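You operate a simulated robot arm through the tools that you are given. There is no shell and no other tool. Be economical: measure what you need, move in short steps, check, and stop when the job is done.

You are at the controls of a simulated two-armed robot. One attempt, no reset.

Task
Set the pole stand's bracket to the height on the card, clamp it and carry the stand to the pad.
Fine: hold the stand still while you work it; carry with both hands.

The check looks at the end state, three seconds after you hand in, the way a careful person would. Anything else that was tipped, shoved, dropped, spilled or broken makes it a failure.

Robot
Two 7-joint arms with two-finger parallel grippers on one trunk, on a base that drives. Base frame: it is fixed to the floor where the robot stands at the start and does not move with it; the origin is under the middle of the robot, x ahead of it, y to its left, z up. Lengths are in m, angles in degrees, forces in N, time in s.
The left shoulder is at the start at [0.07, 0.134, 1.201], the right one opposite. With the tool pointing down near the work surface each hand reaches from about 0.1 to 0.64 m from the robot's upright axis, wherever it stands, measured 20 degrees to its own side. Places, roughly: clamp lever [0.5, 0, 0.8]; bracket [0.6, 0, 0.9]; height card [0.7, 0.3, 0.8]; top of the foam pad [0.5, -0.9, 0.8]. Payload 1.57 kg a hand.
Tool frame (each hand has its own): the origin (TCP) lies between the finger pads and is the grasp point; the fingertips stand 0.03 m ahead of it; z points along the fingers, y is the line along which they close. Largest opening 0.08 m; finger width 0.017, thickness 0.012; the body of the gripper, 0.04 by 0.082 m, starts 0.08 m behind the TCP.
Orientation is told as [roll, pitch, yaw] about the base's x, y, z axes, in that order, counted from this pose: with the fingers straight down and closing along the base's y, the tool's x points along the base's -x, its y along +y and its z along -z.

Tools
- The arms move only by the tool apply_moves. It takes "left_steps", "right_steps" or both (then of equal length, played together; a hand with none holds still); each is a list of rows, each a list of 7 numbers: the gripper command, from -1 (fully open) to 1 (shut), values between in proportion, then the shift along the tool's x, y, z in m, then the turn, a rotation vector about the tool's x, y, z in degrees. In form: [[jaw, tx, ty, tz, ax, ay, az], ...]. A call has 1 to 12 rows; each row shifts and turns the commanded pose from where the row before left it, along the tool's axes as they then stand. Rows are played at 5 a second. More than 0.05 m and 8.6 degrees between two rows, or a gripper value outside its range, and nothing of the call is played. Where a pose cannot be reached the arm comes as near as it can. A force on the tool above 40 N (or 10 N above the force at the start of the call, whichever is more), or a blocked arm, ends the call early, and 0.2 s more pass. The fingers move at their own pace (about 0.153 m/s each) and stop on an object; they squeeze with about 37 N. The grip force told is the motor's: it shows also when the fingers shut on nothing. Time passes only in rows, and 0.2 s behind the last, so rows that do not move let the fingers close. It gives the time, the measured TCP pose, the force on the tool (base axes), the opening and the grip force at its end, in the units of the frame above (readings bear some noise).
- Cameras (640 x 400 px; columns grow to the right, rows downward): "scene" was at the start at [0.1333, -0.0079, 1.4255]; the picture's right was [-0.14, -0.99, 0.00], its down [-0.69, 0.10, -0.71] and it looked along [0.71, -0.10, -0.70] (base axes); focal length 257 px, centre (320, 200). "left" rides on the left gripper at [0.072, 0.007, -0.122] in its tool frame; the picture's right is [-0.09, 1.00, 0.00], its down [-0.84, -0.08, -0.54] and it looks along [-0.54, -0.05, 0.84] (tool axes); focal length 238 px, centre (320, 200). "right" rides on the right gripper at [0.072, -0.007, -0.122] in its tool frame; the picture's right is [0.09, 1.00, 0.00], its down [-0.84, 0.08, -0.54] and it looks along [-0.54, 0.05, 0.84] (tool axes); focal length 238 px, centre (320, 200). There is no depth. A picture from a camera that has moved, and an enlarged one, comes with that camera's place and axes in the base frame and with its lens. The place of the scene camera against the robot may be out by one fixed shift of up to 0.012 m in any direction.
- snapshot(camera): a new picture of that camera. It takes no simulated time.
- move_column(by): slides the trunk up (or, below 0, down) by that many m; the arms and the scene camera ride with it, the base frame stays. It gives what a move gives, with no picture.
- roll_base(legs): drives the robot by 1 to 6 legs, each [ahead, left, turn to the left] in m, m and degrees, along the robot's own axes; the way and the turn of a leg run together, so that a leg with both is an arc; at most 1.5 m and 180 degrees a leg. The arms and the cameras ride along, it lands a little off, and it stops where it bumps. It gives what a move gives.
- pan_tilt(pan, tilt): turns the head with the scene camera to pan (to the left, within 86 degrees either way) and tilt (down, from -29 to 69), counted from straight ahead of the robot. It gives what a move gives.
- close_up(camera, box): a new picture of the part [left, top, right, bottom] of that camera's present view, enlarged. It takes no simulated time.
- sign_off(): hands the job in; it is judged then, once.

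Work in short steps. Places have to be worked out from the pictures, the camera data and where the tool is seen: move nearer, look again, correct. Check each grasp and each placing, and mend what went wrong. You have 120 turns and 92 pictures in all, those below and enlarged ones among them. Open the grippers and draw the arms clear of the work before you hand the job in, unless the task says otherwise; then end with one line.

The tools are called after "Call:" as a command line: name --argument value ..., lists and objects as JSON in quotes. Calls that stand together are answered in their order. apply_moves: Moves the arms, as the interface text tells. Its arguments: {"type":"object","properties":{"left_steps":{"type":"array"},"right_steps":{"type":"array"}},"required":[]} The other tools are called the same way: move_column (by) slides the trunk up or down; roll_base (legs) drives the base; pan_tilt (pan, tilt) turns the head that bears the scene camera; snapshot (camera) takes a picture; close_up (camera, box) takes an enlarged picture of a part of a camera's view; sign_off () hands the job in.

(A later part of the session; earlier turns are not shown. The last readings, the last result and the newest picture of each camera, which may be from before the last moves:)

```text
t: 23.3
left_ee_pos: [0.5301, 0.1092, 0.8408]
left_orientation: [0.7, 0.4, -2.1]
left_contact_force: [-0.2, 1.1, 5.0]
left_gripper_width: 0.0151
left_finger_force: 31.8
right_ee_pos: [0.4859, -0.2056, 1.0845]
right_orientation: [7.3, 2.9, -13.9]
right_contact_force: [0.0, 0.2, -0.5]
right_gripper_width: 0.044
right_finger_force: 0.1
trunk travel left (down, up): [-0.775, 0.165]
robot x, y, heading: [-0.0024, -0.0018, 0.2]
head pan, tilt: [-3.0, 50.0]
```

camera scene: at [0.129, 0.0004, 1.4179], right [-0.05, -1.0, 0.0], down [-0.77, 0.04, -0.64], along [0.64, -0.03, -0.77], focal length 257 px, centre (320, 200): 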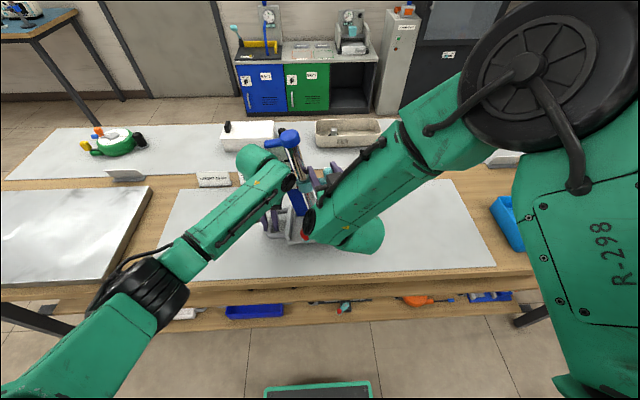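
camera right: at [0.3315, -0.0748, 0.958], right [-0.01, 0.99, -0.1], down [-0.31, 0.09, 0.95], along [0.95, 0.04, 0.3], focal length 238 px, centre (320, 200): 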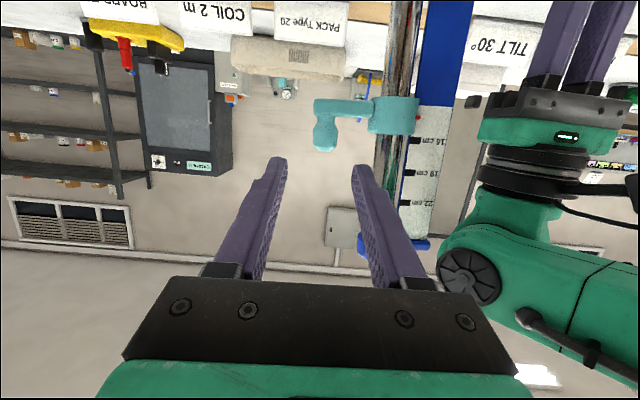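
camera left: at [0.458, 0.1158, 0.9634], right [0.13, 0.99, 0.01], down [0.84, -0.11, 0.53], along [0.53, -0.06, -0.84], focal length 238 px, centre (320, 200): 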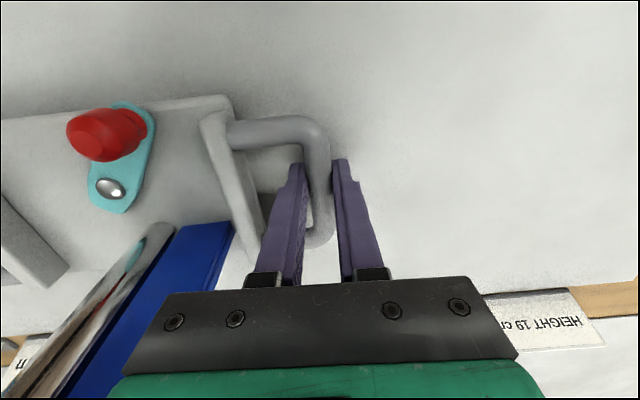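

No limits hit. I continue the yaw toward -90.

Call:
apply_moves --right_steps '[[-0.1, 0, 0, 0, 0, 0, 8], [-0.1, 0, 0, 0, 0, 0, 8], [-0.1, 0, 0, 0, 0, 0, 8], [-0.1, 0, 0, 0, 0, 0, 8], [-0.1, 0, 0, 0, 0, 0, 8], [-0.1, 0, 0, 0, 0, 0, 8], [-0.1, 0, 0, 0, 0, 0, 8], [-0.1, 0, 0, 0, 0, 0, 8], [-0.1, 0, 0, 0, 0, 0, 8], [-0.1, 0, 0, 0, 0, 0, 3]]'

Call:
snapshot --camera "right"

Call:
snapshot --camera "scene"

```text
t: 25.5
left_ee_pos: [0.5298, 0.1086, 0.8406]
left_orientation: [0.6, 0.5, -2.1]
left_contact_force: [0.8, 0.9, 5.6]
left_gripper_width: 0.0154
left_finger_force: 31.3
right_ee_pos: [0.4853, -0.2063, 1.0844]
right_orientation: [-0.9, 8.0, -89.1]
right_contact_force: [-0.3, -0.1, 0.9]
right_gripper_width: 0.0437
right_finger_force: 0.0
trunk travel left (down, up): [-0.775, 0.165]
robot x, y, heading: [0.0008, -0.0023, 0.1]
head pan, tilt: [-3.0, 50.0]
```

```text
55 pictures are left
camera right: at [0.48, -0.1526, 1.2141], right [0.99, 0.11, 0.0], down [0.1, -0.9, 0.42], along [0.04, -0.42, -0.91], focal length 238 px, centre (320, 200)
```

right: 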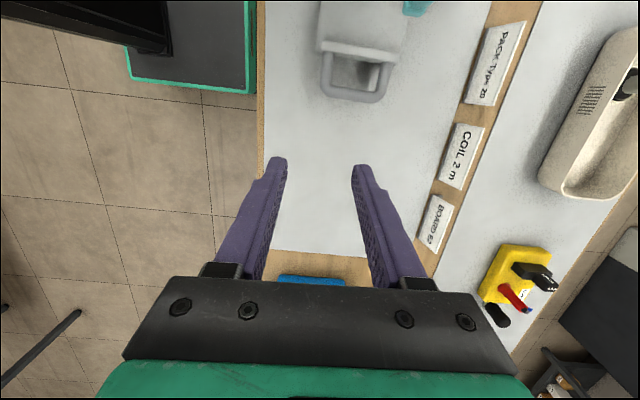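

```text
54 pictures are left
camera scene: at [0.1282, -0.0006, 1.4181], right [-0.05, -1.0, 0.0], down [-0.76, 0.04, -0.64], along [0.64, -0.03, -0.77], focal length 257 px, centre (320, 200)
```

scene: 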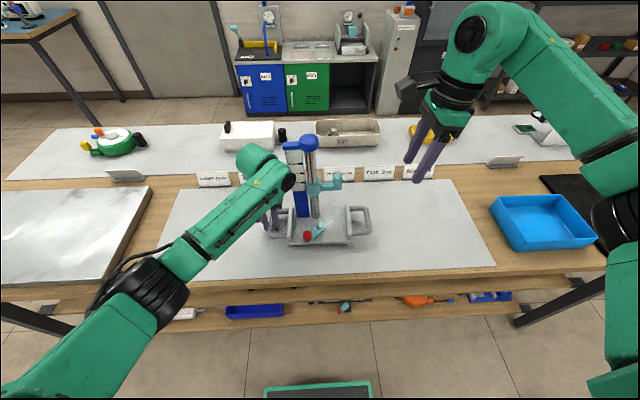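

Now the fingers close along x. I tilt the hand 37 degrees more so the fingers point in toward the post from the right.

Call:
apply_moves --right_steps '[[-0.1, 0, 0, 0, 0, 7.4, 0], [-0.1, 0, 0, 0, 0, 7.4, 0], [-0.1, 0, 0, 0, 0, 7.4, 0], [-0.1, 0, 0, 0, 0, 7.4, 0], [-0.1, 0, 0, 0, 0, 7.4, 0]]'

Call:
snapshot --camera "right"

Call:
close_up --camera "scene" --box '[240, 110, 440, 260]'

```text
t: 26.7
left_ee_pos: [0.5304, 0.1071, 0.841]
left_orientation: [0.7, 0.5, -2.1]
left_contact_force: [0.7, 1.9, 4.8]
left_gripper_width: 0.0154
left_finger_force: 31.1
right_ee_pos: [0.4861, -0.2072, 1.0845]
right_orientation: [-1.3, 45.1, -89.7]
right_contact_force: [-0.8, 0.0, 0.8]
right_gripper_width: 0.044
right_finger_force: 0.0
trunk travel left (down, up): [-0.775, 0.165]
robot x, y, heading: [0.0004, 0.0059, -0.1]
head pan, tilt: [-3.0, 50.0]
```

```text
53 pictures are left
camera right: at [0.4817, -0.2428, 1.2202], right [1.0, 0.08, 0.05], down [0.09, -0.97, -0.21], along [0.03, 0.21, -0.98], focal length 238 px, centre (320, 200)
```

right: 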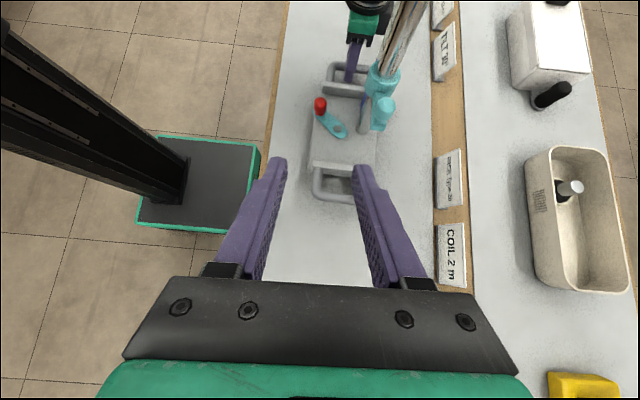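

```text
2.67 times, centred on (340, 185) of scene
camera zoom: at [0.1282, -0.001, 1.4181], right [-0.05, -1.0, 0.0], down [-0.76, 0.04, -0.64], along [0.64, -0.03, -0.77], focal length 685 px, centre (267, 240)
```

zoom: 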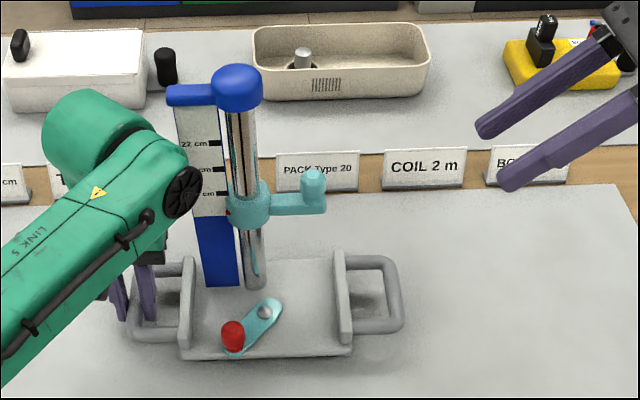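

The post is seen at about [0.558, -0.067, 0.967]. I bring the right hand to a standoff 7 cm short of it.

Call:
apply_moves --right_steps '[[-0.1, 0.004, 0.024, 0.036, 0, 0, 0], [-0.1, 0.004, 0.024, 0.036, 0, 0, 0], [-0.1, 0.004, 0.024, 0.036, 0, 0, 0]]'

Call:
snapshot --camera "right"

Call:
close_up --camera "scene" --box '[240, 110, 440, 260]'

```text
t: 27.5
left_ee_pos: [0.5294, 0.1083, 0.8417]
left_orientation: [0.6, 0.5, -2.2]
left_contact_force: [0.0, 0.0, 4.6]
left_gripper_width: 0.0154
left_finger_force: 31.7
right_ee_pos: [0.5558, -0.1213, 1.0158]
right_orientation: [-1.3, 44.9, -89.7]
right_contact_force: [-0.4, -0.2, 0.3]
right_gripper_width: 0.0439
right_finger_force: 0.0
trunk travel left (down, up): [-0.775, 0.165]
robot x, y, heading: [-0.0008, -0.0016, 0.1]
head pan, tilt: [-3.0, 50.0]
```

```text
51 pictures are left
camera right: at [0.5511, -0.1553, 1.1519], right [1.0, 0.08, 0.05], down [0.09, -0.97, -0.21], along [0.03, 0.21, -0.98], focal length 238 px, centre (320, 200)
```

right: 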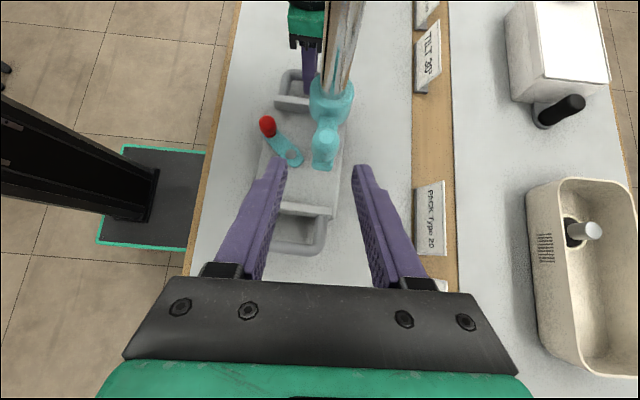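

```text
2.67 times, centred on (340, 185) of scene
camera zoom: at [0.1285, 0.0007, 1.4181], right [-0.05, -1.0, 0.0], down [-0.76, 0.04, -0.64], along [0.64, -0.03, -0.77], focal length 685 px, centre (267, 240)
```

zoom: 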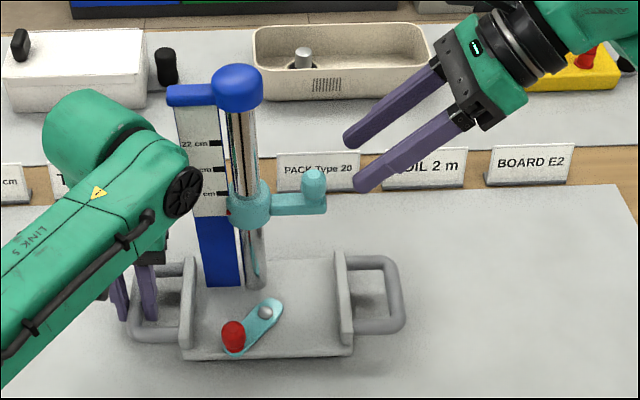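

Post is centred between the fingers. I advance 6.6 cm in steps.

Call:
apply_moves --right_steps '[[-0.1, 0, 0.001, 0.03, 0, 0, 0], [-0.1, 0, 0, 0.026, 0, 0, 0], [-0.1, 0, 0, 0.01, 0, 0, 0]]'

Call:
snapshot --camera "right"

Call:
close_up --camera "scene" --box '[270, 130, 370, 230]'

```text
t: 28.3
left_ee_pos: [0.5295, 0.1066, 0.8402]
left_orientation: [0.7, 0.4, -2.0]
left_contact_force: [-0.8, 0.8, 4.2]
left_gripper_width: 0.0155
left_finger_force: 31.1
right_ee_pos: [0.5555, -0.0739, 0.9688]
right_orientation: [-1.2, 44.9, -89.7]
right_contact_force: [1.5, -0.5, -0.5]
right_gripper_width: 0.0441
right_finger_force: 0.0
trunk travel left (down, up): [-0.775, 0.165]
robot x, y, heading: [0.0024, -0.0023, 0.1]
head pan, tilt: [-3.0, 50.0]
```

```text
49 pictures are left
camera right: at [0.5502, -0.1094, 1.1046], right [1.0, 0.09, 0.05], down [0.09, -0.97, -0.21], along [0.03, 0.21, -0.98], focal length 238 px, centre (320, 200)
```

right: 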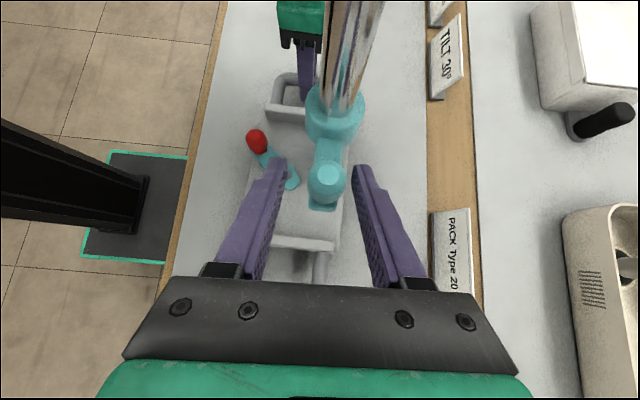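

```text
4.00 times, centred on (320, 180) of scene
camera zoom: at [0.1282, -0.0005, 1.4181], right [-0.05, -1.0, 0.0], down [-0.76, 0.04, -0.64], along [0.64, -0.03, -0.77], focal length 1028 px, centre (320, 280)
```

zoom: 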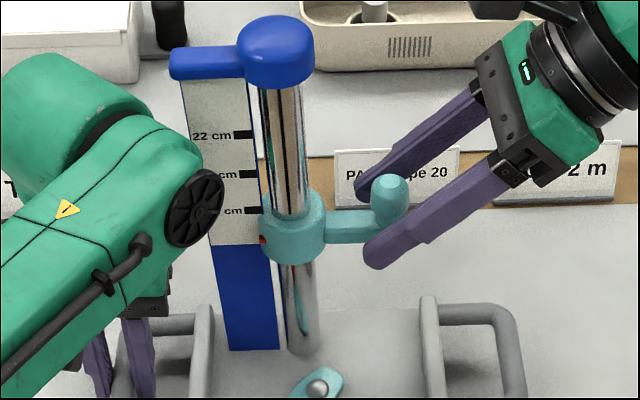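

The post is at the grasp point. I shift 3 mm and close.

Call:
apply_moves --right_steps '[[-0.1, 0, 0.003, 0.005, 0, 0, 0], [0.3, 0, 0, 0, 0, 0, 0], [0.6, 0, 0, 0, 0, 0, 0], [1, 0, 0, 0, 0, 0, 0], [1, 0, 0, 0, 0, 0, 0]]'

Call:
snapshot --camera "right"

```text
t: 29.5
left_ee_pos: [0.5296, 0.1075, 0.8424]
left_orientation: [0.6, 0.3, -2.1]
left_contact_force: [-3.2, -0.3, 6.5]
left_gripper_width: 0.0153
left_finger_force: 31.0
right_ee_pos: [0.5587, -0.0707, 0.9652]
right_orientation: [-1.2, 44.9, -89.8]
right_contact_force: [2.4, 2.3, 0.6]
right_gripper_width: 0.0224
right_finger_force: 35.3
trunk travel left (down, up): [-0.775, 0.165]
robot x, y, heading: [-0.0019, -0.0017, -0.0]
head pan, tilt: [-3.0, 50.0]
```

```text
47 pictures are left
camera right: at [0.5537, -0.1062, 1.1013], right [1.0, 0.08, 0.05], down [0.09, -0.97, -0.21], along [0.03, 0.21, -0.98], focal length 238 px, centre (320, 200)
```

right: 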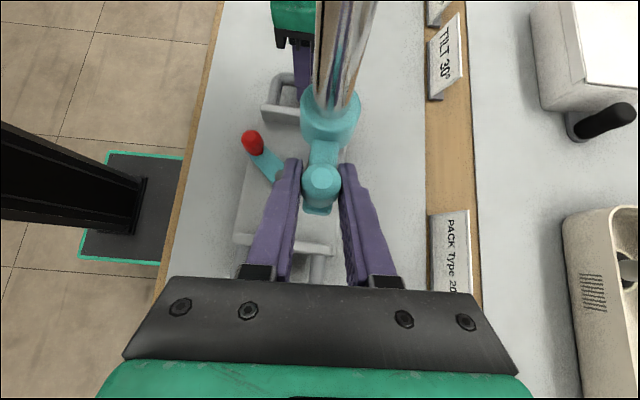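

The post is held from the side. Now I open the left hand and lift it straight up off the handle.

Call:
apply_moves --left_steps '[[0.3, 0, 0, 0, 0, 0, 0], [-0.1, 0, 0, 0, 0, 0, 0], [-0.1, 0, 0, -0.03, 0, 0, 0], [-0.1, 0, 0, -0.04, 0, 0, 0], [-0.1, 0, 0, -0.04, 0, 0, 0]]'

Call:
snapshot --camera "left"

```text
t: 30.7
left_ee_pos: [0.5311, 0.1067, 0.952]
left_orientation: [0.7, 0.5, -2.1]
left_contact_force: [-0.2, -0.4, 0.7]
left_gripper_width: 0.044
left_finger_force: 0.0
right_ee_pos: [0.5591, -0.0703, 0.9642]
right_orientation: [-1.3, 45.0, -89.8]
right_contact_force: [2.0, -0.2, 2.0]
right_gripper_width: 0.0226
right_finger_force: 35.5
trunk travel left (down, up): [-0.775, 0.165]
robot x, y, heading: [-0.0005, -0.0012, 0.1]
head pan, tilt: [-3.0, 50.0]
```

```text
46 pictures are left
camera left: at [0.4599, 0.1144, 1.0747], right [0.13, 0.99, 0.01], down [0.84, -0.12, 0.53], along [0.53, -0.06, -0.85], focal length 238 px, centre (320, 200)
```

left: 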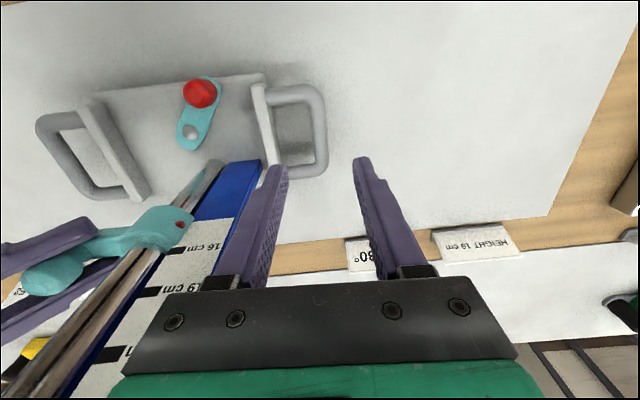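

The stand stayed put. The red knob is at about [0.478, 0.011], the pivot at [0.514, -0.028]. I move the left hand above the knob.

Call:
apply_moves --left_steps '[[-0.1, 0.018, -0.0325, 0, 0, 0, 0], [-0.1, 0.018, -0.0325, 0, 0, 0, 0], [-0.1, 0.018, -0.0325, 0.02, 0, 0, 0]]'

Call:
snapshot --camera "left"

Call:
close_up --camera "scene" --box '[240, 110, 400, 260]'

```text
t: 31.5
left_ee_pos: [0.4745, 0.0108, 0.9305]
left_orientation: [0.7, 0.4, -2.2]
left_contact_force: [-0.6, 0.4, 0.0]
left_gripper_width: 0.0439
left_finger_force: 0.2
right_ee_pos: [0.5582, -0.0716, 0.9642]
right_orientation: [-1.3, 45.0, -89.8]
right_contact_force: [-0.3, -1.4, 3.3]
right_gripper_width: 0.0225
right_finger_force: 35.2
trunk travel left (down, up): [-0.775, 0.165]
robot x, y, heading: [-0.0004, 0.0009, 0.2]
head pan, tilt: [-3.0, 50.0]
```

```text
45 pictures are left
camera left: at [0.4017, 0.0181, 1.0535], right [0.13, 0.99, 0.01], down [0.84, -0.11, 0.54], along [0.53, -0.06, -0.84], focal length 238 px, centre (320, 200)
```

left: 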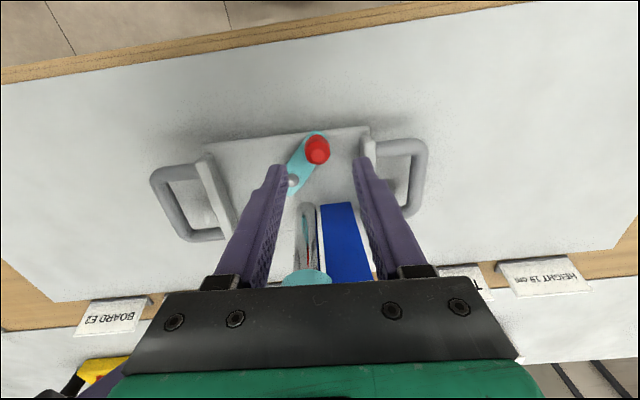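

```text
2.67 times, centred on (320, 185) of scene
camera zoom: at [0.129, -0.0021, 1.418], right [-0.05, -1.0, 0.0], down [-0.77, 0.04, -0.64], along [0.64, -0.03, -0.77], focal length 685 px, centre (320, 240)
```

zoom: 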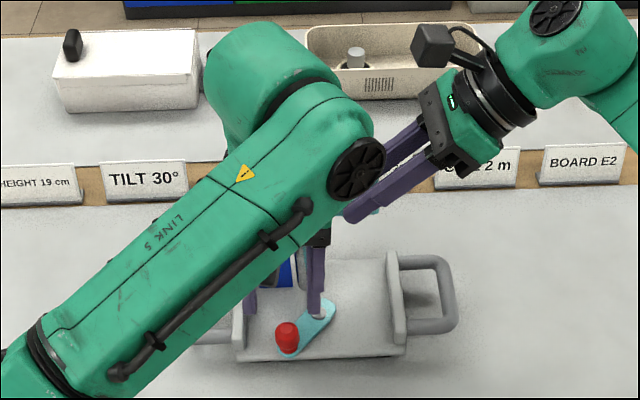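

Knob pinned to [0.478, 0.0085, 0.85]. I descend over it to TCP z 0.862.

Call:
apply_moves --left_steps '[[-0.1, -0.0035, -0.002, 0.03, 0, 0, 0], [-0.1, 0, 0, 0.025, 0, 0, 0], [-0.1, 0, 0, 0.013, 0, 0, 0]]'

Call:
snapshot --camera "left"

```text
t: 32.3
left_ee_pos: [0.476, 0.0085, 0.8633]
left_orientation: [0.7, 0.4, -2.1]
left_contact_force: [-0.2, 0.2, -0.2]
left_gripper_width: 0.044
left_finger_force: 0.1
right_ee_pos: [0.5582, -0.0708, 0.9646]
right_orientation: [-1.3, 44.9, -89.8]
right_contact_force: [0.4, -1.2, 1.6]
right_gripper_width: 0.0228
right_finger_force: 35.2
trunk travel left (down, up): [-0.775, 0.165]
robot x, y, heading: [-0.0038, 0.0015, -0.0]
head pan, tilt: [-3.0, 50.0]
```

```text
43 pictures are left
camera left: at [0.4048, 0.0175, 0.9849], right [0.13, 0.99, 0.01], down [0.84, -0.11, 0.54], along [0.53, -0.06, -0.84], focal length 238 px, centre (320, 200)
```

left: 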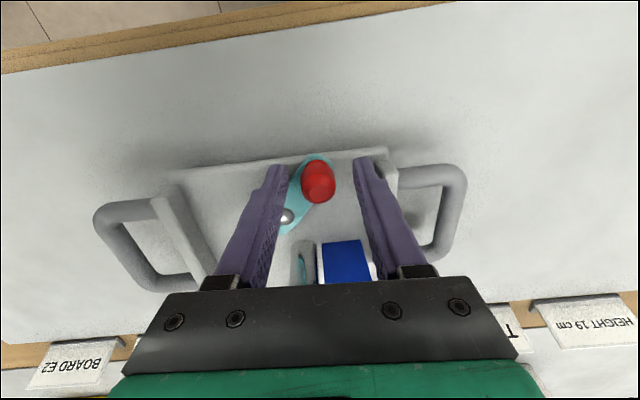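

The knob is between the fingers. I narrow the jaw loosely around it and push along the arc (counter-clockwise, toward -y), about 25 degrees first.

Call:
apply_moves --left_steps '[[0.35, 0, 0, 0, 0, 0, 0], [0.35, 0.004, -0.006, 0, 0, 0, 0], [0.35, 0.004, -0.006, 0, 0, 0, 0], [0.35, 0.004, -0.0075, 0, 0, 0, 0]]'

Call:
snapshot --camera "left"

```text
t: 33.3
left_ee_pos: [0.4621, -0.0086, 0.8618]
left_orientation: [0.7, 0.5, -2.0]
left_contact_force: [-5.4, 8.6, 1.3]
left_gripper_width: 0.0328
left_finger_force: 3.5
right_ee_pos: [0.5593, -0.0717, 0.9663]
right_orientation: [-1.3, 44.9, -89.8]
right_contact_force: [5.8, -5.8, 2.0]
right_gripper_width: 0.0227
right_finger_force: 35.2
trunk travel left (down, up): [-0.775, 0.165]
robot x, y, heading: [-0.0007, 0.0017, -0.1]
head pan, tilt: [-3.0, 50.0]
```

```text
42 pictures are left
camera left: at [0.3921, -0.0007, 0.9846], right [0.13, 0.99, 0.01], down [0.84, -0.11, 0.53], along [0.53, -0.06, -0.85], focal length 238 px, centre (320, 200)
```

left: 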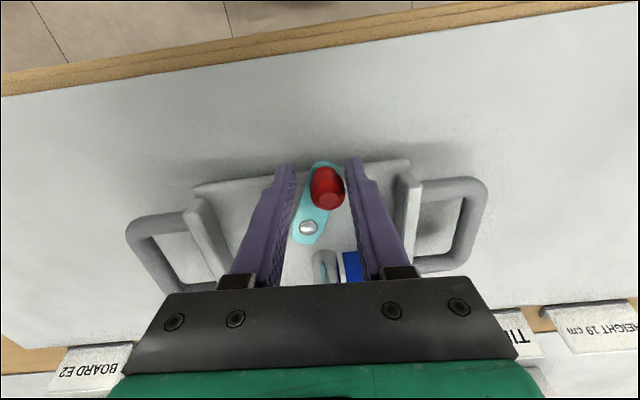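

The lever turned about 18 degrees with ~9 N and the stand stays still. I continue the arc.

Call:
apply_moves --left_steps '[[0.35, 0.0, -0.0075, 0, 0, 0, 0], [0.35, 0.0, -0.0075, 0, 0, 0, 0], [0.35, 0.0, -0.0075, 0, 0, 0, 0]]'

Call:
snapshot --camera "left"

```text
t: 34.1
left_ee_pos: [0.4635, -0.0321, 0.8625]
left_orientation: [0.6, 0.4, -2.0]
left_contact_force: [-1.2, 3.6, 0.1]
left_gripper_width: 0.0296
left_finger_force: 1.9
right_ee_pos: [0.5586, -0.0709, 0.9648]
right_orientation: [-1.4, 45.0, -89.9]
right_contact_force: [3.7, -4.2, 1.9]
right_gripper_width: 0.0224
right_finger_force: 35.5
trunk travel left (down, up): [-0.775, 0.165]
robot x, y, heading: [-0.001, -0.0002, -0.1]
head pan, tilt: [-3.0, 50.0]
```

```text
41 pictures are left
camera left: at [0.392, -0.024, 0.9841], right [0.13, 0.99, 0.01], down [0.84, -0.11, 0.54], along [0.53, -0.06, -0.84], focal length 238 px, centre (320, 200)
```

left: 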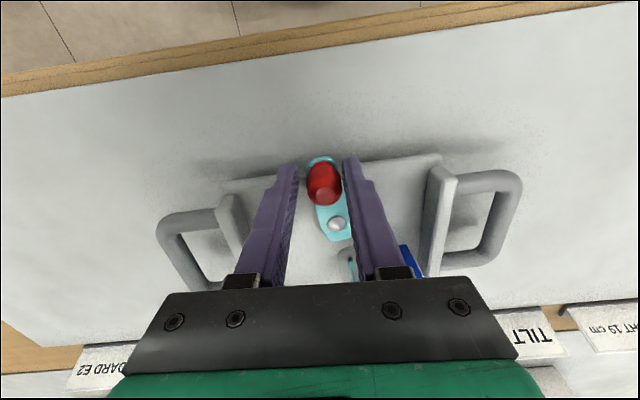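

The lever now points straight at the robot and needs less force. I continue about 40 degrees more.

Call:
apply_moves --left_steps '[[0.35, -0.001, -0.0075, 0, 0, 0, 0], [0.35, -0.002, -0.0075, 0, 0, 0, 0], [0.35, -0.004, -0.0075, 0, 0, 0, 0], [0.35, -0.004, -0.006, 0, 0, 0, 0]]'

Call:
snapshot --camera "left"

```text
t: 35.1
left_ee_pos: [0.4722, -0.0598, 0.8617]
left_orientation: [0.8, 0.3, -2.1]
left_contact_force: [-2.9, 6.6, -0.8]
left_gripper_width: 0.0315
left_finger_force: 3.0
right_ee_pos: [0.5593, -0.0705, 0.9642]
right_orientation: [-1.4, 44.9, -89.7]
right_contact_force: [4.2, -6.2, 1.6]
right_gripper_width: 0.0226
right_finger_force: 35.3
trunk travel left (down, up): [-0.775, 0.165]
robot x, y, heading: [0.0004, 0.0007, 0.0]
head pan, tilt: [-3.0, 50.0]
```

```text
40 pictures are left
camera left: at [0.4014, -0.0522, 0.9835], right [0.13, 0.99, 0.01], down [0.84, -0.12, 0.53], along [0.53, -0.06, -0.85], focal length 238 px, centre (320, 200)
```

left: 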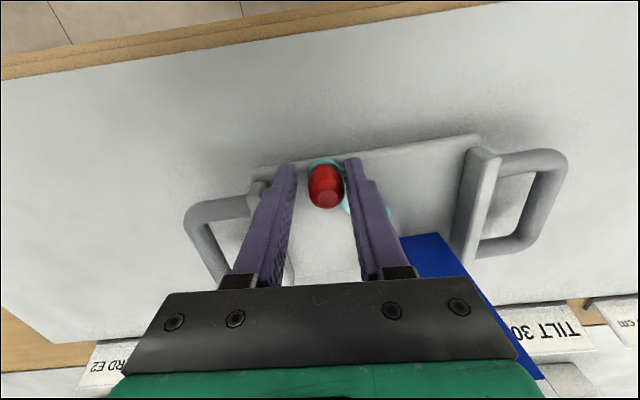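

The lever is now turned ~85 degrees. I test-raise the bracket by 6 mm with the right hand.

Call:
apply_moves --right_steps '[[1, 0.0021, 0, -0.0021, 0, 0, 0], [1, 0.0021, 0, -0.0021, 0, 0, 0]]'

Call:
close_up --camera "right" --box '[220, 0, 440, 240]'

```text
t: 35.7
left_ee_pos: [0.4733, -0.0611, 0.8618]
left_orientation: [0.5, 0.4, -2.1]
left_contact_force: [-0.6, 2.9, 0.1]
left_gripper_width: 0.0289
left_finger_force: 1.4
right_ee_pos: [0.5579, -0.0704, 0.9696]
right_orientation: [-1.5, 44.9, -90.0]
right_contact_force: [0.9, -3.2, -0.1]
right_gripper_width: 0.0224
right_finger_force: 35.2
trunk travel left (down, up): [-0.775, 0.165]
robot x, y, heading: [0.0001, 0.0012, 0.0]
head pan, tilt: [-3.0, 50.0]
```

```text
1.67 times, centred on (330, 120) of right
camera zoom: at [0.5548, -0.1067, 1.1056], right [1.0, 0.09, 0.05], down [0.09, -0.97, -0.21], along [0.03, 0.21, -0.98], focal length 397 px, centre (303, 333)
```

zoom: 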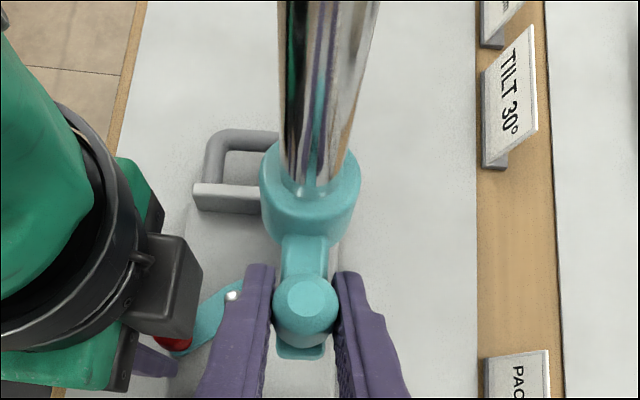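

Force is nearly zero: the bracket slides freely. I raise it another 4 cm.

Call:
apply_moves --right_steps '[[1, 0.00566, 0, -0.00566, 0, 0, 0], [1, 0.00566, 0, -0.00566, 0, 0, 0], [1, 0.00566, 0, -0.00566, 0, 0, 0], [1, 0.00566, 0, -0.00566, 0, 0, 0], [1, 0.00566, 0, -0.00566, 0, 0, 0]]'

Call:
close_up --camera "scene" --box '[240, 110, 400, 260]'

```text
t: 36.9
left_ee_pos: [0.4724, -0.0597, 0.8603]
left_orientation: [0.6, 0.4, -2.1]
left_contact_force: [0.8, -0.5, 2.4]
left_gripper_width: 0.0261
left_finger_force: 0.1
right_ee_pos: [0.5589, -0.0701, 1.0103]
right_orientation: [-1.4, 44.9, -89.8]
right_contact_force: [-0.4, 1.5, -0.3]
right_gripper_width: 0.0225
right_finger_force: 35.4
trunk travel left (down, up): [-0.775, 0.165]
robot x, y, heading: [-0.0017, 0.0023, 0.0]
head pan, tilt: [-3.0, 50.0]
```

```text
2.67 times, centred on (320, 185) of scene
camera zoom: at [0.1297, -0.0005, 1.4179], right [-0.05, -1.0, 0.0], down [-0.77, 0.04, -0.64], along [0.64, -0.03, -0.77], focal length 685 px, centre (320, 240)
```

zoom: 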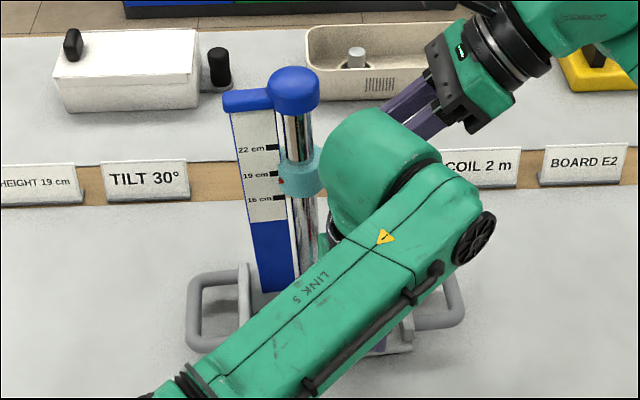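

Close to 19. I zoom hard on pointer and marks.

Call:
close_up --camera "scene" --box '[295, 140, 325, 165]'

```text
16.00 times, centred on (310, 152) of scene
camera zoom: at [0.1297, -0.0005, 1.4179], right [-0.05, -1.0, 0.0], down [-0.77, 0.04, -0.64], along [0.64, -0.03, -0.77], focal length 4112 px, centre (480, 960)
```

zoom: 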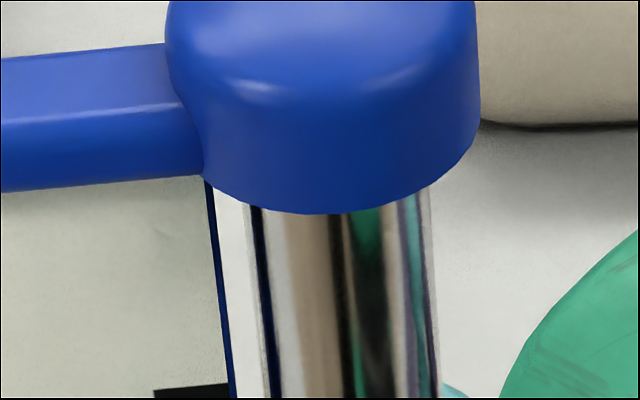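

Call:
close_up --camera "scene" --box '[285, 160, 325, 190]'

```text
13.33 times, centred on (305, 175) of scene
camera zoom: at [0.1297, -0.0005, 1.4179], right [-0.05, -1.0, 0.0], down [-0.77, 0.04, -0.64], along [0.64, -0.03, -0.77], focal length 3427 px, centre (520, 533)
```

zoom: 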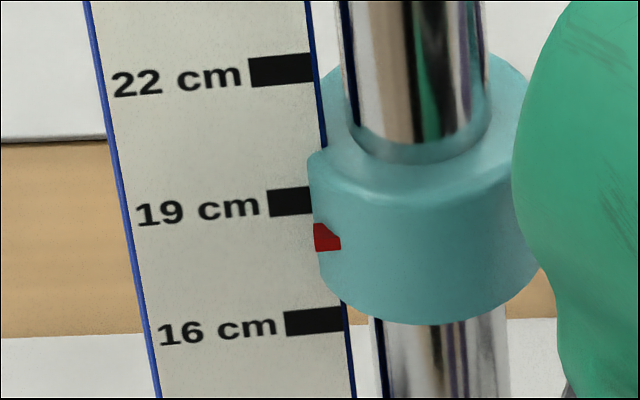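

By this downward view it reads about 18.1, though the pointer stands in front of the scale, so a level view is needed. I back the left hand off the lever and pitch it up to look level, raising the bracket 7 mm meanwhile afterwards.

Call:
apply_moves --left_steps '[[-0.1, 0, 0, 0, 0, 0, 0], [-0.1, 0, 0, -0.04, 0, 0, 0], [-0.1, 0, 0.03, -0.03, 0, 0, 0], [-0.1, 0, 0.045, 0, 0, 0, 0], [-0.1, 0, 0.045, -0.01, 0, 0, 0], [-0.1, 0, 0.035, -0.03, 0, 0, 0]]'

Call:
apply_moves --left_steps '[[-0.1, 0, 0, 0, 0, -8.1, 0], [-0.1, 0, 0, 0, 0, -8.1, 0], [-0.1, 0, 0, 0, 0, -8.1, 0], [-0.1, 0, 0, 0, 0, -8.1, 0], [-0.1, 0, 0, 0, 0, -8.1, 0], [-0.1, 0, 0, 0, 0, -8.1, 0], [-0.1, 0, 0, 0, 0, -8.1, 0]]'

Call:
snapshot --camera "left"

```text
t: 38.3
left_ee_pos: [0.4802, 0.0951, 0.9732]
left_orientation: [0.7, 0.4, -2.1]
left_contact_force: [-0.5, -0.6, 0.2]
left_gripper_width: 0.044
left_finger_force: 0.0
right_ee_pos: [0.5597, -0.0707, 1.0104]
right_orientation: [-1.3, 44.9, -89.8]
right_contact_force: [0.3, 0.2, 0.3]
right_gripper_width: 0.0225
right_finger_force: 34.9
trunk travel left (down, up): [-0.775, 0.165]
robot x, y, heading: [0.0023, -0.0038, 0.0]
head pan, tilt: [-3.0, 50.0]
```

```text
t: 39.9
left_ee_pos: [0.4788, 0.094, 0.9738]
left_orientation: [1.2, -56.4, -3.2]
left_contact_force: [0.4, 0.5, -0.2]
left_gripper_width: 0.0441
left_finger_force: 0.1
right_ee_pos: [0.5588, -0.0719, 1.0106]
right_orientation: [-1.3, 45.0, -89.8]
right_contact_force: [0.5, -0.2, 0.2]
right_gripper_width: 0.0225
right_finger_force: 34.9
trunk travel left (down, up): [-0.775, 0.165]
robot x, y, heading: [-0.0013, -0.0017, 0.2]
head pan, tilt: [-3.0, 50.0]
```

```text
35 pictures are left
camera left: at [0.3374, 0.1051, 0.981], right [0.09, 0.99, 0.09], down [0.01, -0.09, 1.0], along [1.0, -0.09, -0.02], focal length 238 px, centre (320, 200)
```

left: 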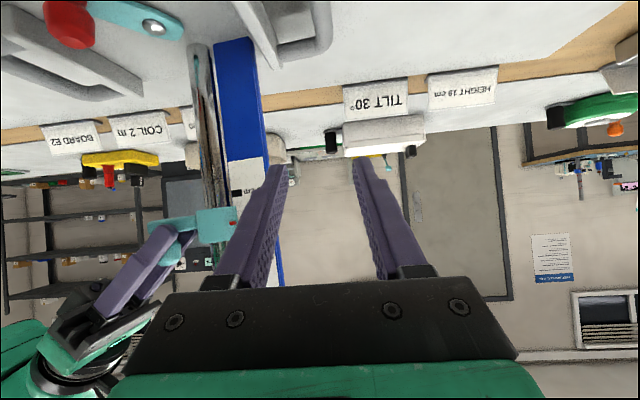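

The left finger hides the scale; I shift the left hand 6 cm further left and raise the bracket 7 mm at the same time.

Call:
apply_moves --left_steps '[[-0.1, 0, 0.03, 0, 0, 0, 0], [-0.1, 0, 0.03, 0, 0, 0, 0]]' --right_steps '[[1, 0.0025, 0, -0.0025, 0, 0, 0], [1, 0.0025, 0, -0.0025, 0, 0, 0]]'

Call:
close_up --camera "left" --box '[120, 160, 260, 260]'

```text
t: 40.5
left_ee_pos: [0.4816, 0.1543, 0.9725]
left_orientation: [1.1, -56.3, -3.1]
left_contact_force: [0.7, 0.7, -0.1]
left_gripper_width: 0.0441
left_finger_force: 0.1
right_ee_pos: [0.5608, -0.0703, 1.0174]
right_orientation: [-1.5, 44.8, -89.8]
right_contact_force: [-0.3, -0.3, -4.3]
right_gripper_width: 0.0223
right_finger_force: 35.3
trunk travel left (down, up): [-0.775, 0.165]
robot x, y, heading: [0.0004, 0.0003, 0.2]
head pan, tilt: [-3.0, 50.0]
```

```text
4.00 times, centred on (190, 210) of left
camera zoom: at [0.3403, 0.1662, 0.9812], right [0.09, 0.99, 0.09], down [0.01, -0.09, 1.0], along [1.0, -0.09, -0.02], focal length 953 px, centre (840, 160)
```

zoom: 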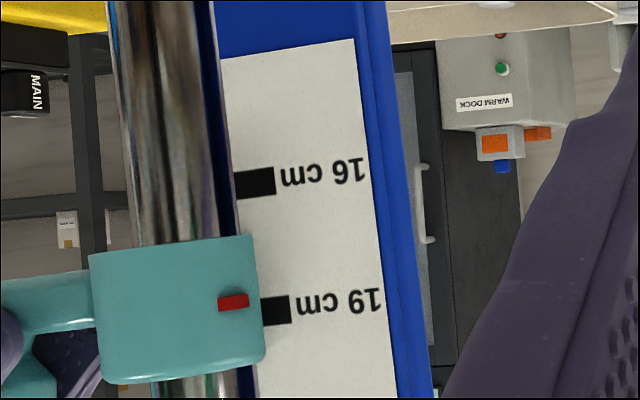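

The level view shows the pointer about 2.8–3 mm below the 19 mark (128 px per 3 cm). I raise 3 mm and recheck both views.

Call:
apply_moves --right_steps '[[1, 0.00215, 0, -0.00215, 0, 0, 0], [1, 0, 0, 0, 0, 0, 0]]'

Call:
close_up --camera "left" --box '[140, 180, 220, 240]'

Call:
close_up --camera "scene" --box '[285, 155, 325, 185]'

```text
t: 41.1
left_ee_pos: [0.4819, 0.1535, 0.9729]
left_orientation: [1.1, -56.3, -3.1]
left_contact_force: [-0.4, -0.4, -0.2]
left_gripper_width: 0.044
left_finger_force: 0.1
right_ee_pos: [0.5601, -0.0709, 1.0198]
right_orientation: [-1.3, 44.9, -89.8]
right_contact_force: [-1.0, 0.6, -4.5]
right_gripper_width: 0.0224
right_finger_force: 35.7
trunk travel left (down, up): [-0.775, 0.165]
robot x, y, heading: [0.0027, -0.0013, 0.1]
head pan, tilt: [-3.0, 50.0]
```

```text
6.67 times, centred on (180, 210) of left
camera zoom: at [0.3408, 0.1654, 0.9812], right [0.09, 0.99, 0.09], down [0.01, -0.09, 1.0], along [1.0, -0.09, -0.02], focal length 1589 px, centre (1253, 133)
```

zoom: 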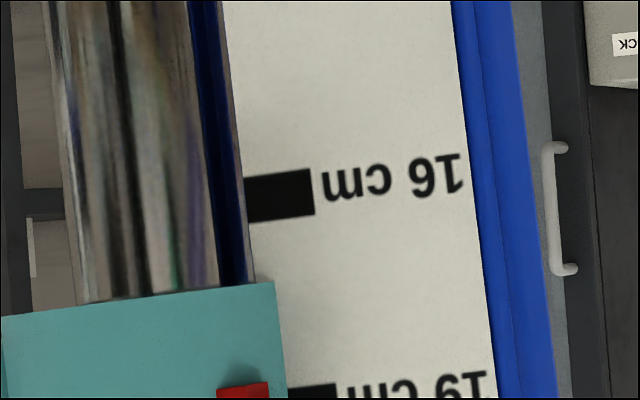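

```text
13.33 times, centred on (305, 170) of scene
camera zoom: at [0.13, -0.0005, 1.4179], right [-0.05, -1.0, 0.0], down [-0.77, 0.04, -0.64], along [0.64, -0.03, -0.77], focal length 3427 px, centre (520, 600)
```

zoom: 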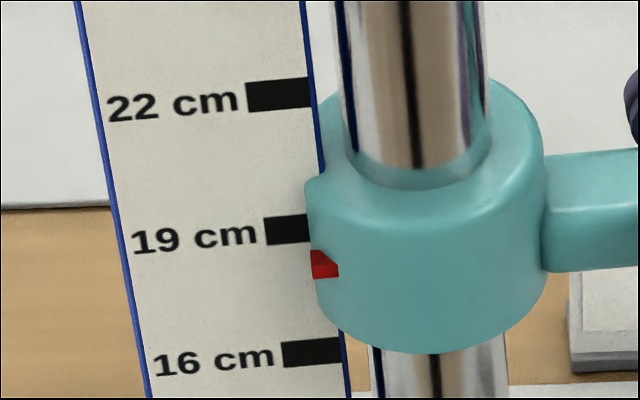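

The marks rose along with the pointer: the stand itself lifted about 1 cm, hanging from bracket friction. I lower the right hand 1 cm to set it back down, then will hold the handle with the left hand while raising.

Call:
apply_moves --right_steps '[[1, -0.0025, 0, 0.0025, 0, 0, 0], [1, -0.0025, 0, 0.0025, 0, 0, 0], [1, -0.0017, 0, 0.0017, 0, 0, 0]]'

Call:
close_up --camera "scene" --box '[285, 155, 325, 185]'

```text
t: 41.9
left_ee_pos: [0.4824, 0.1532, 0.9734]
left_orientation: [1.3, -56.3, -3.1]
left_contact_force: [-1.1, -0.2, -0.1]
left_gripper_width: 0.0439
left_finger_force: 0.1
right_ee_pos: [0.5599, -0.0724, 1.0108]
right_orientation: [-1.4, 45.0, -89.8]
right_contact_force: [0.7, -0.7, -3.1]
right_gripper_width: 0.0224
right_finger_force: 34.7
trunk travel left (down, up): [-0.775, 0.165]
robot x, y, heading: [0.0003, -0.0041, 0.1]
head pan, tilt: [-3.0, 50.0]
```

```text
13.33 times, centred on (305, 170) of scene
camera zoom: at [0.1298, -0.0009, 1.4179], right [-0.05, -1.0, 0.0], down [-0.77, 0.04, -0.64], along [0.64, -0.03, -0.77], focal length 3427 px, centre (520, 600)
```

zoom: 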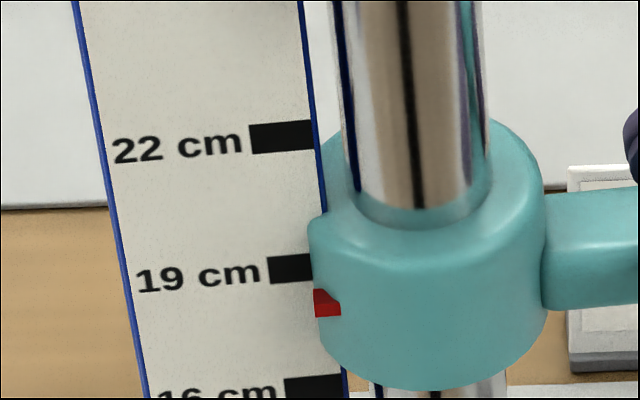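

The stand is back down (marks at their earlier pixel rows). I rotate the left hand back to pointing down, with the right giving a final 1.5 mm down to unload.

Call:
apply_moves --left_steps '[[-0.1, 0, 0, 0, 0, 8.1, 0], [-0.1, 0, 0, 0, 0, 8.1, 0], [-0.1, 0, 0, 0, 0, 8.1, 0], [-0.1, 0, 0, 0, 0, 8.1, 0], [-0.1, 0, 0, 0, 0, 8.1, 0], [-0.1, 0, 0, 0, 0, 8.1, 0], [-0.1, 0, 0, 0, 0, 8.1, 0], [-0.1, -0.024, -0.024, 0, 0, 0, 0], [-0.1, -0.024, -0.024, 0.02, 0, 0, 0]]' --right_steps '[[1, -0.001, 0, 0.001, 0, 0, 0], [1, 0, 0, 0, 0, 0, 0], [1, 0, 0, 0, 0, 0, 0], [1, 0, 0, 0, 0, 0, 0], [1, 0, 0, 0, 0, 0, 0], [1, 0, 0, 0, 0, 0, 0], [1, 0, 0, 0, 0, 0, 0], [1, 0, 0, 0, 0, 0, 0], [1, 0, 0, 0, 0, 0, 0]]'

Call:
snapshot --camera "left"

```text
t: 43.9
left_ee_pos: [0.5269, 0.1029, 0.9529]
left_orientation: [0.7, 0.5, -2.0]
left_contact_force: [0.2, -0.5, -0.2]
left_gripper_width: 0.0437
left_finger_force: 0.0
right_ee_pos: [0.5588, -0.0721, 1.0102]
right_orientation: [-1.4, 45.1, -89.7]
right_contact_force: [-0.5, -0.3, 4.5]
right_gripper_width: 0.0224
right_finger_force: 35.2
trunk travel left (down, up): [-0.775, 0.165]
robot x, y, heading: [-0.0004, -0.0003, 0.0]
head pan, tilt: [-3.0, 50.0]
```

```text
30 pictures are left
camera left: at [0.4558, 0.1101, 1.0753], right [0.13, 0.99, 0.01], down [0.84, -0.11, 0.54], along [0.53, -0.06, -0.84], focal length 238 px, centre (320, 200)
```

left: 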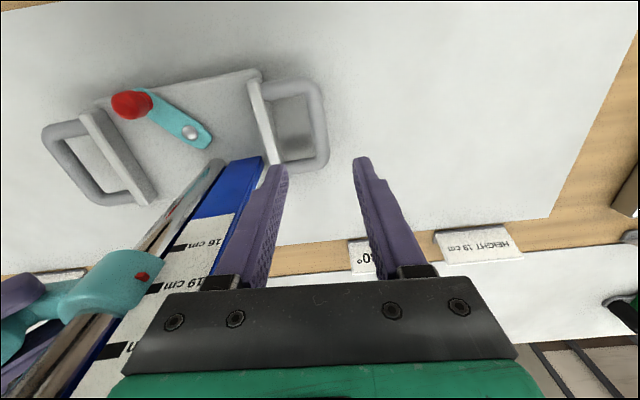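

The handle bar lies below the left hand. I descend to 0.842 and look before closing.

Call:
apply_moves --left_steps '[[-0.1, 0, 0, 0.04, 0, 0, 0], [-0.1, 0, 0, 0.04, 0, 0, 0], [-0.1, 0, 0, 0.02, 0, 0, 0], [-0.1, 0, 0, 0.01, 0, 0, 0]]'

Call:
snapshot --camera "left"

```text
t: 44.9
left_ee_pos: [0.5262, 0.1054, 0.8433]
left_orientation: [0.7, 0.4, -2.1]
left_contact_force: [-0.2, 0.6, 1.1]
left_gripper_width: 0.044
left_finger_force: 0.0
right_ee_pos: [0.5592, -0.0702, 1.0107]
right_orientation: [-1.3, 44.9, -89.7]
right_contact_force: [-0.5, -1.3, 3.6]
right_gripper_width: 0.0222
right_finger_force: 34.9
trunk travel left (down, up): [-0.775, 0.165]
robot x, y, heading: [-0.0003, 0.0027, 0.1]
head pan, tilt: [-3.0, 50.0]
```

```text
29 pictures are left
camera left: at [0.4547, 0.1123, 0.9653], right [0.13, 0.99, 0.01], down [0.84, -0.12, 0.54], along [0.53, -0.06, -0.84], focal length 238 px, centre (320, 200)
```

left: 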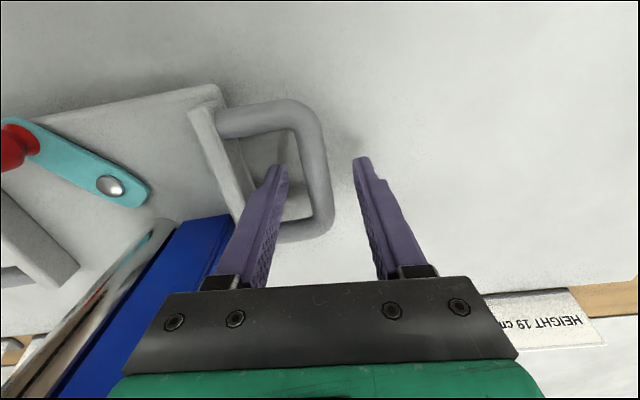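

The stand has yawed about +6 degrees relative to the gripper; I match that yaw and close on the bar.

Call:
apply_moves --left_steps '[[-0.1, 0, -0.002, 0, 0, 0, -6], [0.3, 0, 0, 0, 0, 0, 0], [0.6, 0, 0, 0, 0, 0, 0], [1, 0, 0, 0, 0, 0, 0], [1, 0, 0, 0, 0, 0, 0]]'

Call:
snapshot --camera "left"

```text
t: 46.1
left_ee_pos: [0.5252, 0.1026, 0.8428]
left_orientation: [0.7, 0.2, 3.9]
left_contact_force: [-3.5, 4.9, 0.3]
left_gripper_width: 0.0155
left_finger_force: 31.5
right_ee_pos: [0.5596, -0.0715, 1.0107]
right_orientation: [-1.1, 44.9, -89.8]
right_contact_force: [2.5, -3.7, 2.0]
right_gripper_width: 0.0223
right_finger_force: 34.7
trunk travel left (down, up): [-0.775, 0.165]
robot x, y, heading: [-0.0005, 0.0041, -0.2]
head pan, tilt: [-3.0, 50.0]
```

```text
28 pictures are left
camera left: at [0.4539, 0.1033, 0.9654], right [0.02, 1.0, 0.01], down [0.84, -0.03, 0.54], along [0.54, 0.0, -0.84], focal length 238 px, centre (320, 200)
```

left: 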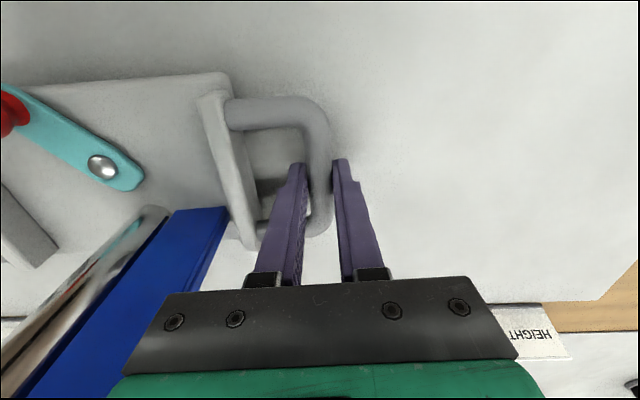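

The handle is held. I raise the bracket 3.5 mm and check with the scene camera that the stand's marks stay while the pointer rises.

Call:
apply_moves --right_steps '[[1, 0.0018, 0, -0.0018, 0, 0, 0], [1, 0.0017, 0, -0.0017, 0, 0, 0], [1, 0, 0, 0, 0, 0, 0]]'

Call:
close_up --camera "scene" --box '[285, 155, 325, 185]'

```text
t: 46.9
left_ee_pos: [0.5276, 0.1027, 0.8419]
left_orientation: [0.8, 0.3, 4.0]
left_contact_force: [-3.0, 2.2, 2.9]
left_gripper_width: 0.0155
left_finger_force: 31.2
right_ee_pos: [0.5601, -0.0708, 1.0135]
right_orientation: [-1.5, 45.0, -89.9]
right_contact_force: [4.0, -3.4, -5.2]
right_gripper_width: 0.0225
right_finger_force: 34.9
trunk travel left (down, up): [-0.775, 0.165]
robot x, y, heading: [0.0011, 0.0, -0.1]
head pan, tilt: [-3.0, 50.0]
```

```text
13.33 times, centred on (305, 170) of scene
camera zoom: at [0.13, -0.0009, 1.4179], right [-0.05, -1.0, 0.0], down [-0.77, 0.04, -0.64], along [0.64, -0.03, -0.77], focal length 3427 px, centre (520, 600)
```

zoom: 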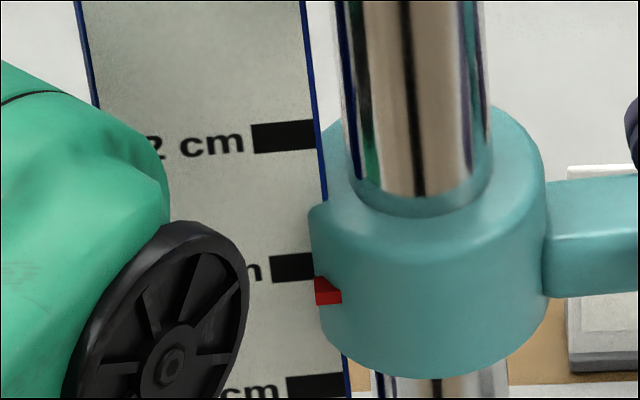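

The pointer rose 2.7 mm while the marks stayed fixed. I release the left hand and take a level view again for a precise reading before clamping.

Call:
apply_moves --left_steps '[[0.3, 0, 0, 0, 0, 0, 0], [-0.1, 0, 0, 0, 0, 0, 0], [-0.1, 0, 0, -0.045, 0, 0, 6], [-0.1, 0.01, 0.02, -0.043, 0, 0, 0], [-0.1, 0.03, 0.03, -0.025, 0, 0, 0], [-0.1, 0.005, 0.003, -0.03, 0, 0, 0], [-0.1, 0, 0, 0, 0, -8.1, 0], [-0.1, 0, 0, 0, 0, -8.1, 0], [-0.1, 0, 0, 0, 0, -8.1, 0], [-0.1, 0, 0, 0, 0, -8.1, 0], [-0.1, 0, 0, 0, 0, -8.1, 0], [-0.1, 0, 0, 0, 0, -8.1, 0]]'

Call:
apply_moves --left_steps '[[-0.1, 0, 0, 0, 0, -8.1, 0]]'

Call:
close_up --camera "left" --box '[120, 150, 260, 250]'

```text
t: 49.5
left_ee_pos: [0.4839, 0.1559, 0.9879]
left_orientation: [1.0, -48.4, -2.9]
left_contact_force: [-0.4, 0.3, 0.3]
left_gripper_width: 0.0441
left_finger_force: 0.0
right_ee_pos: [0.5601, -0.0706, 1.0142]
right_orientation: [-1.1, 44.9, -89.8]
right_contact_force: [-0.4, -0.3, -3.3]
right_gripper_width: 0.0225
right_finger_force: 35.2
trunk travel left (down, up): [-0.775, 0.165]
robot x, y, heading: [0.0012, 0.0027, -0.0]
head pan, tilt: [-3.0, 50.0]
```

```text
t: 49.9
left_ee_pos: [0.4852, 0.1553, 0.9865]
left_orientation: [1.2, -56.5, -3.2]
left_contact_force: [-0.7, 0.3, -0.8]
left_gripper_width: 0.044
left_finger_force: 0.1
right_ee_pos: [0.5599, -0.0708, 1.0144]
right_orientation: [-1.2, 45.0, -89.8]
right_contact_force: [0.4, -0.2, -2.9]
right_gripper_width: 0.0223
right_finger_force: 35.6
trunk travel left (down, up): [-0.775, 0.165]
robot x, y, heading: [0.0007, -0.0003, -0.0]
head pan, tilt: [-3.0, 50.0]
```

```text
4.00 times, centred on (190, 200) of left
camera zoom: at [0.3428, 0.168, 0.9947], right [0.09, 0.99, 0.09], down [0.01, -0.09, 1.0], along [1.0, -0.09, -0.02], focal length 953 px, centre (840, 200)
```

zoom: 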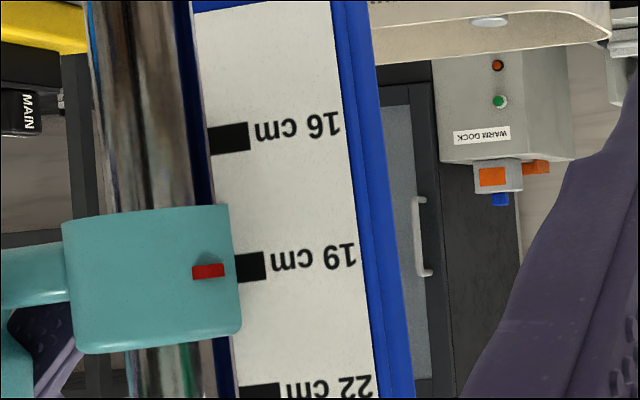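

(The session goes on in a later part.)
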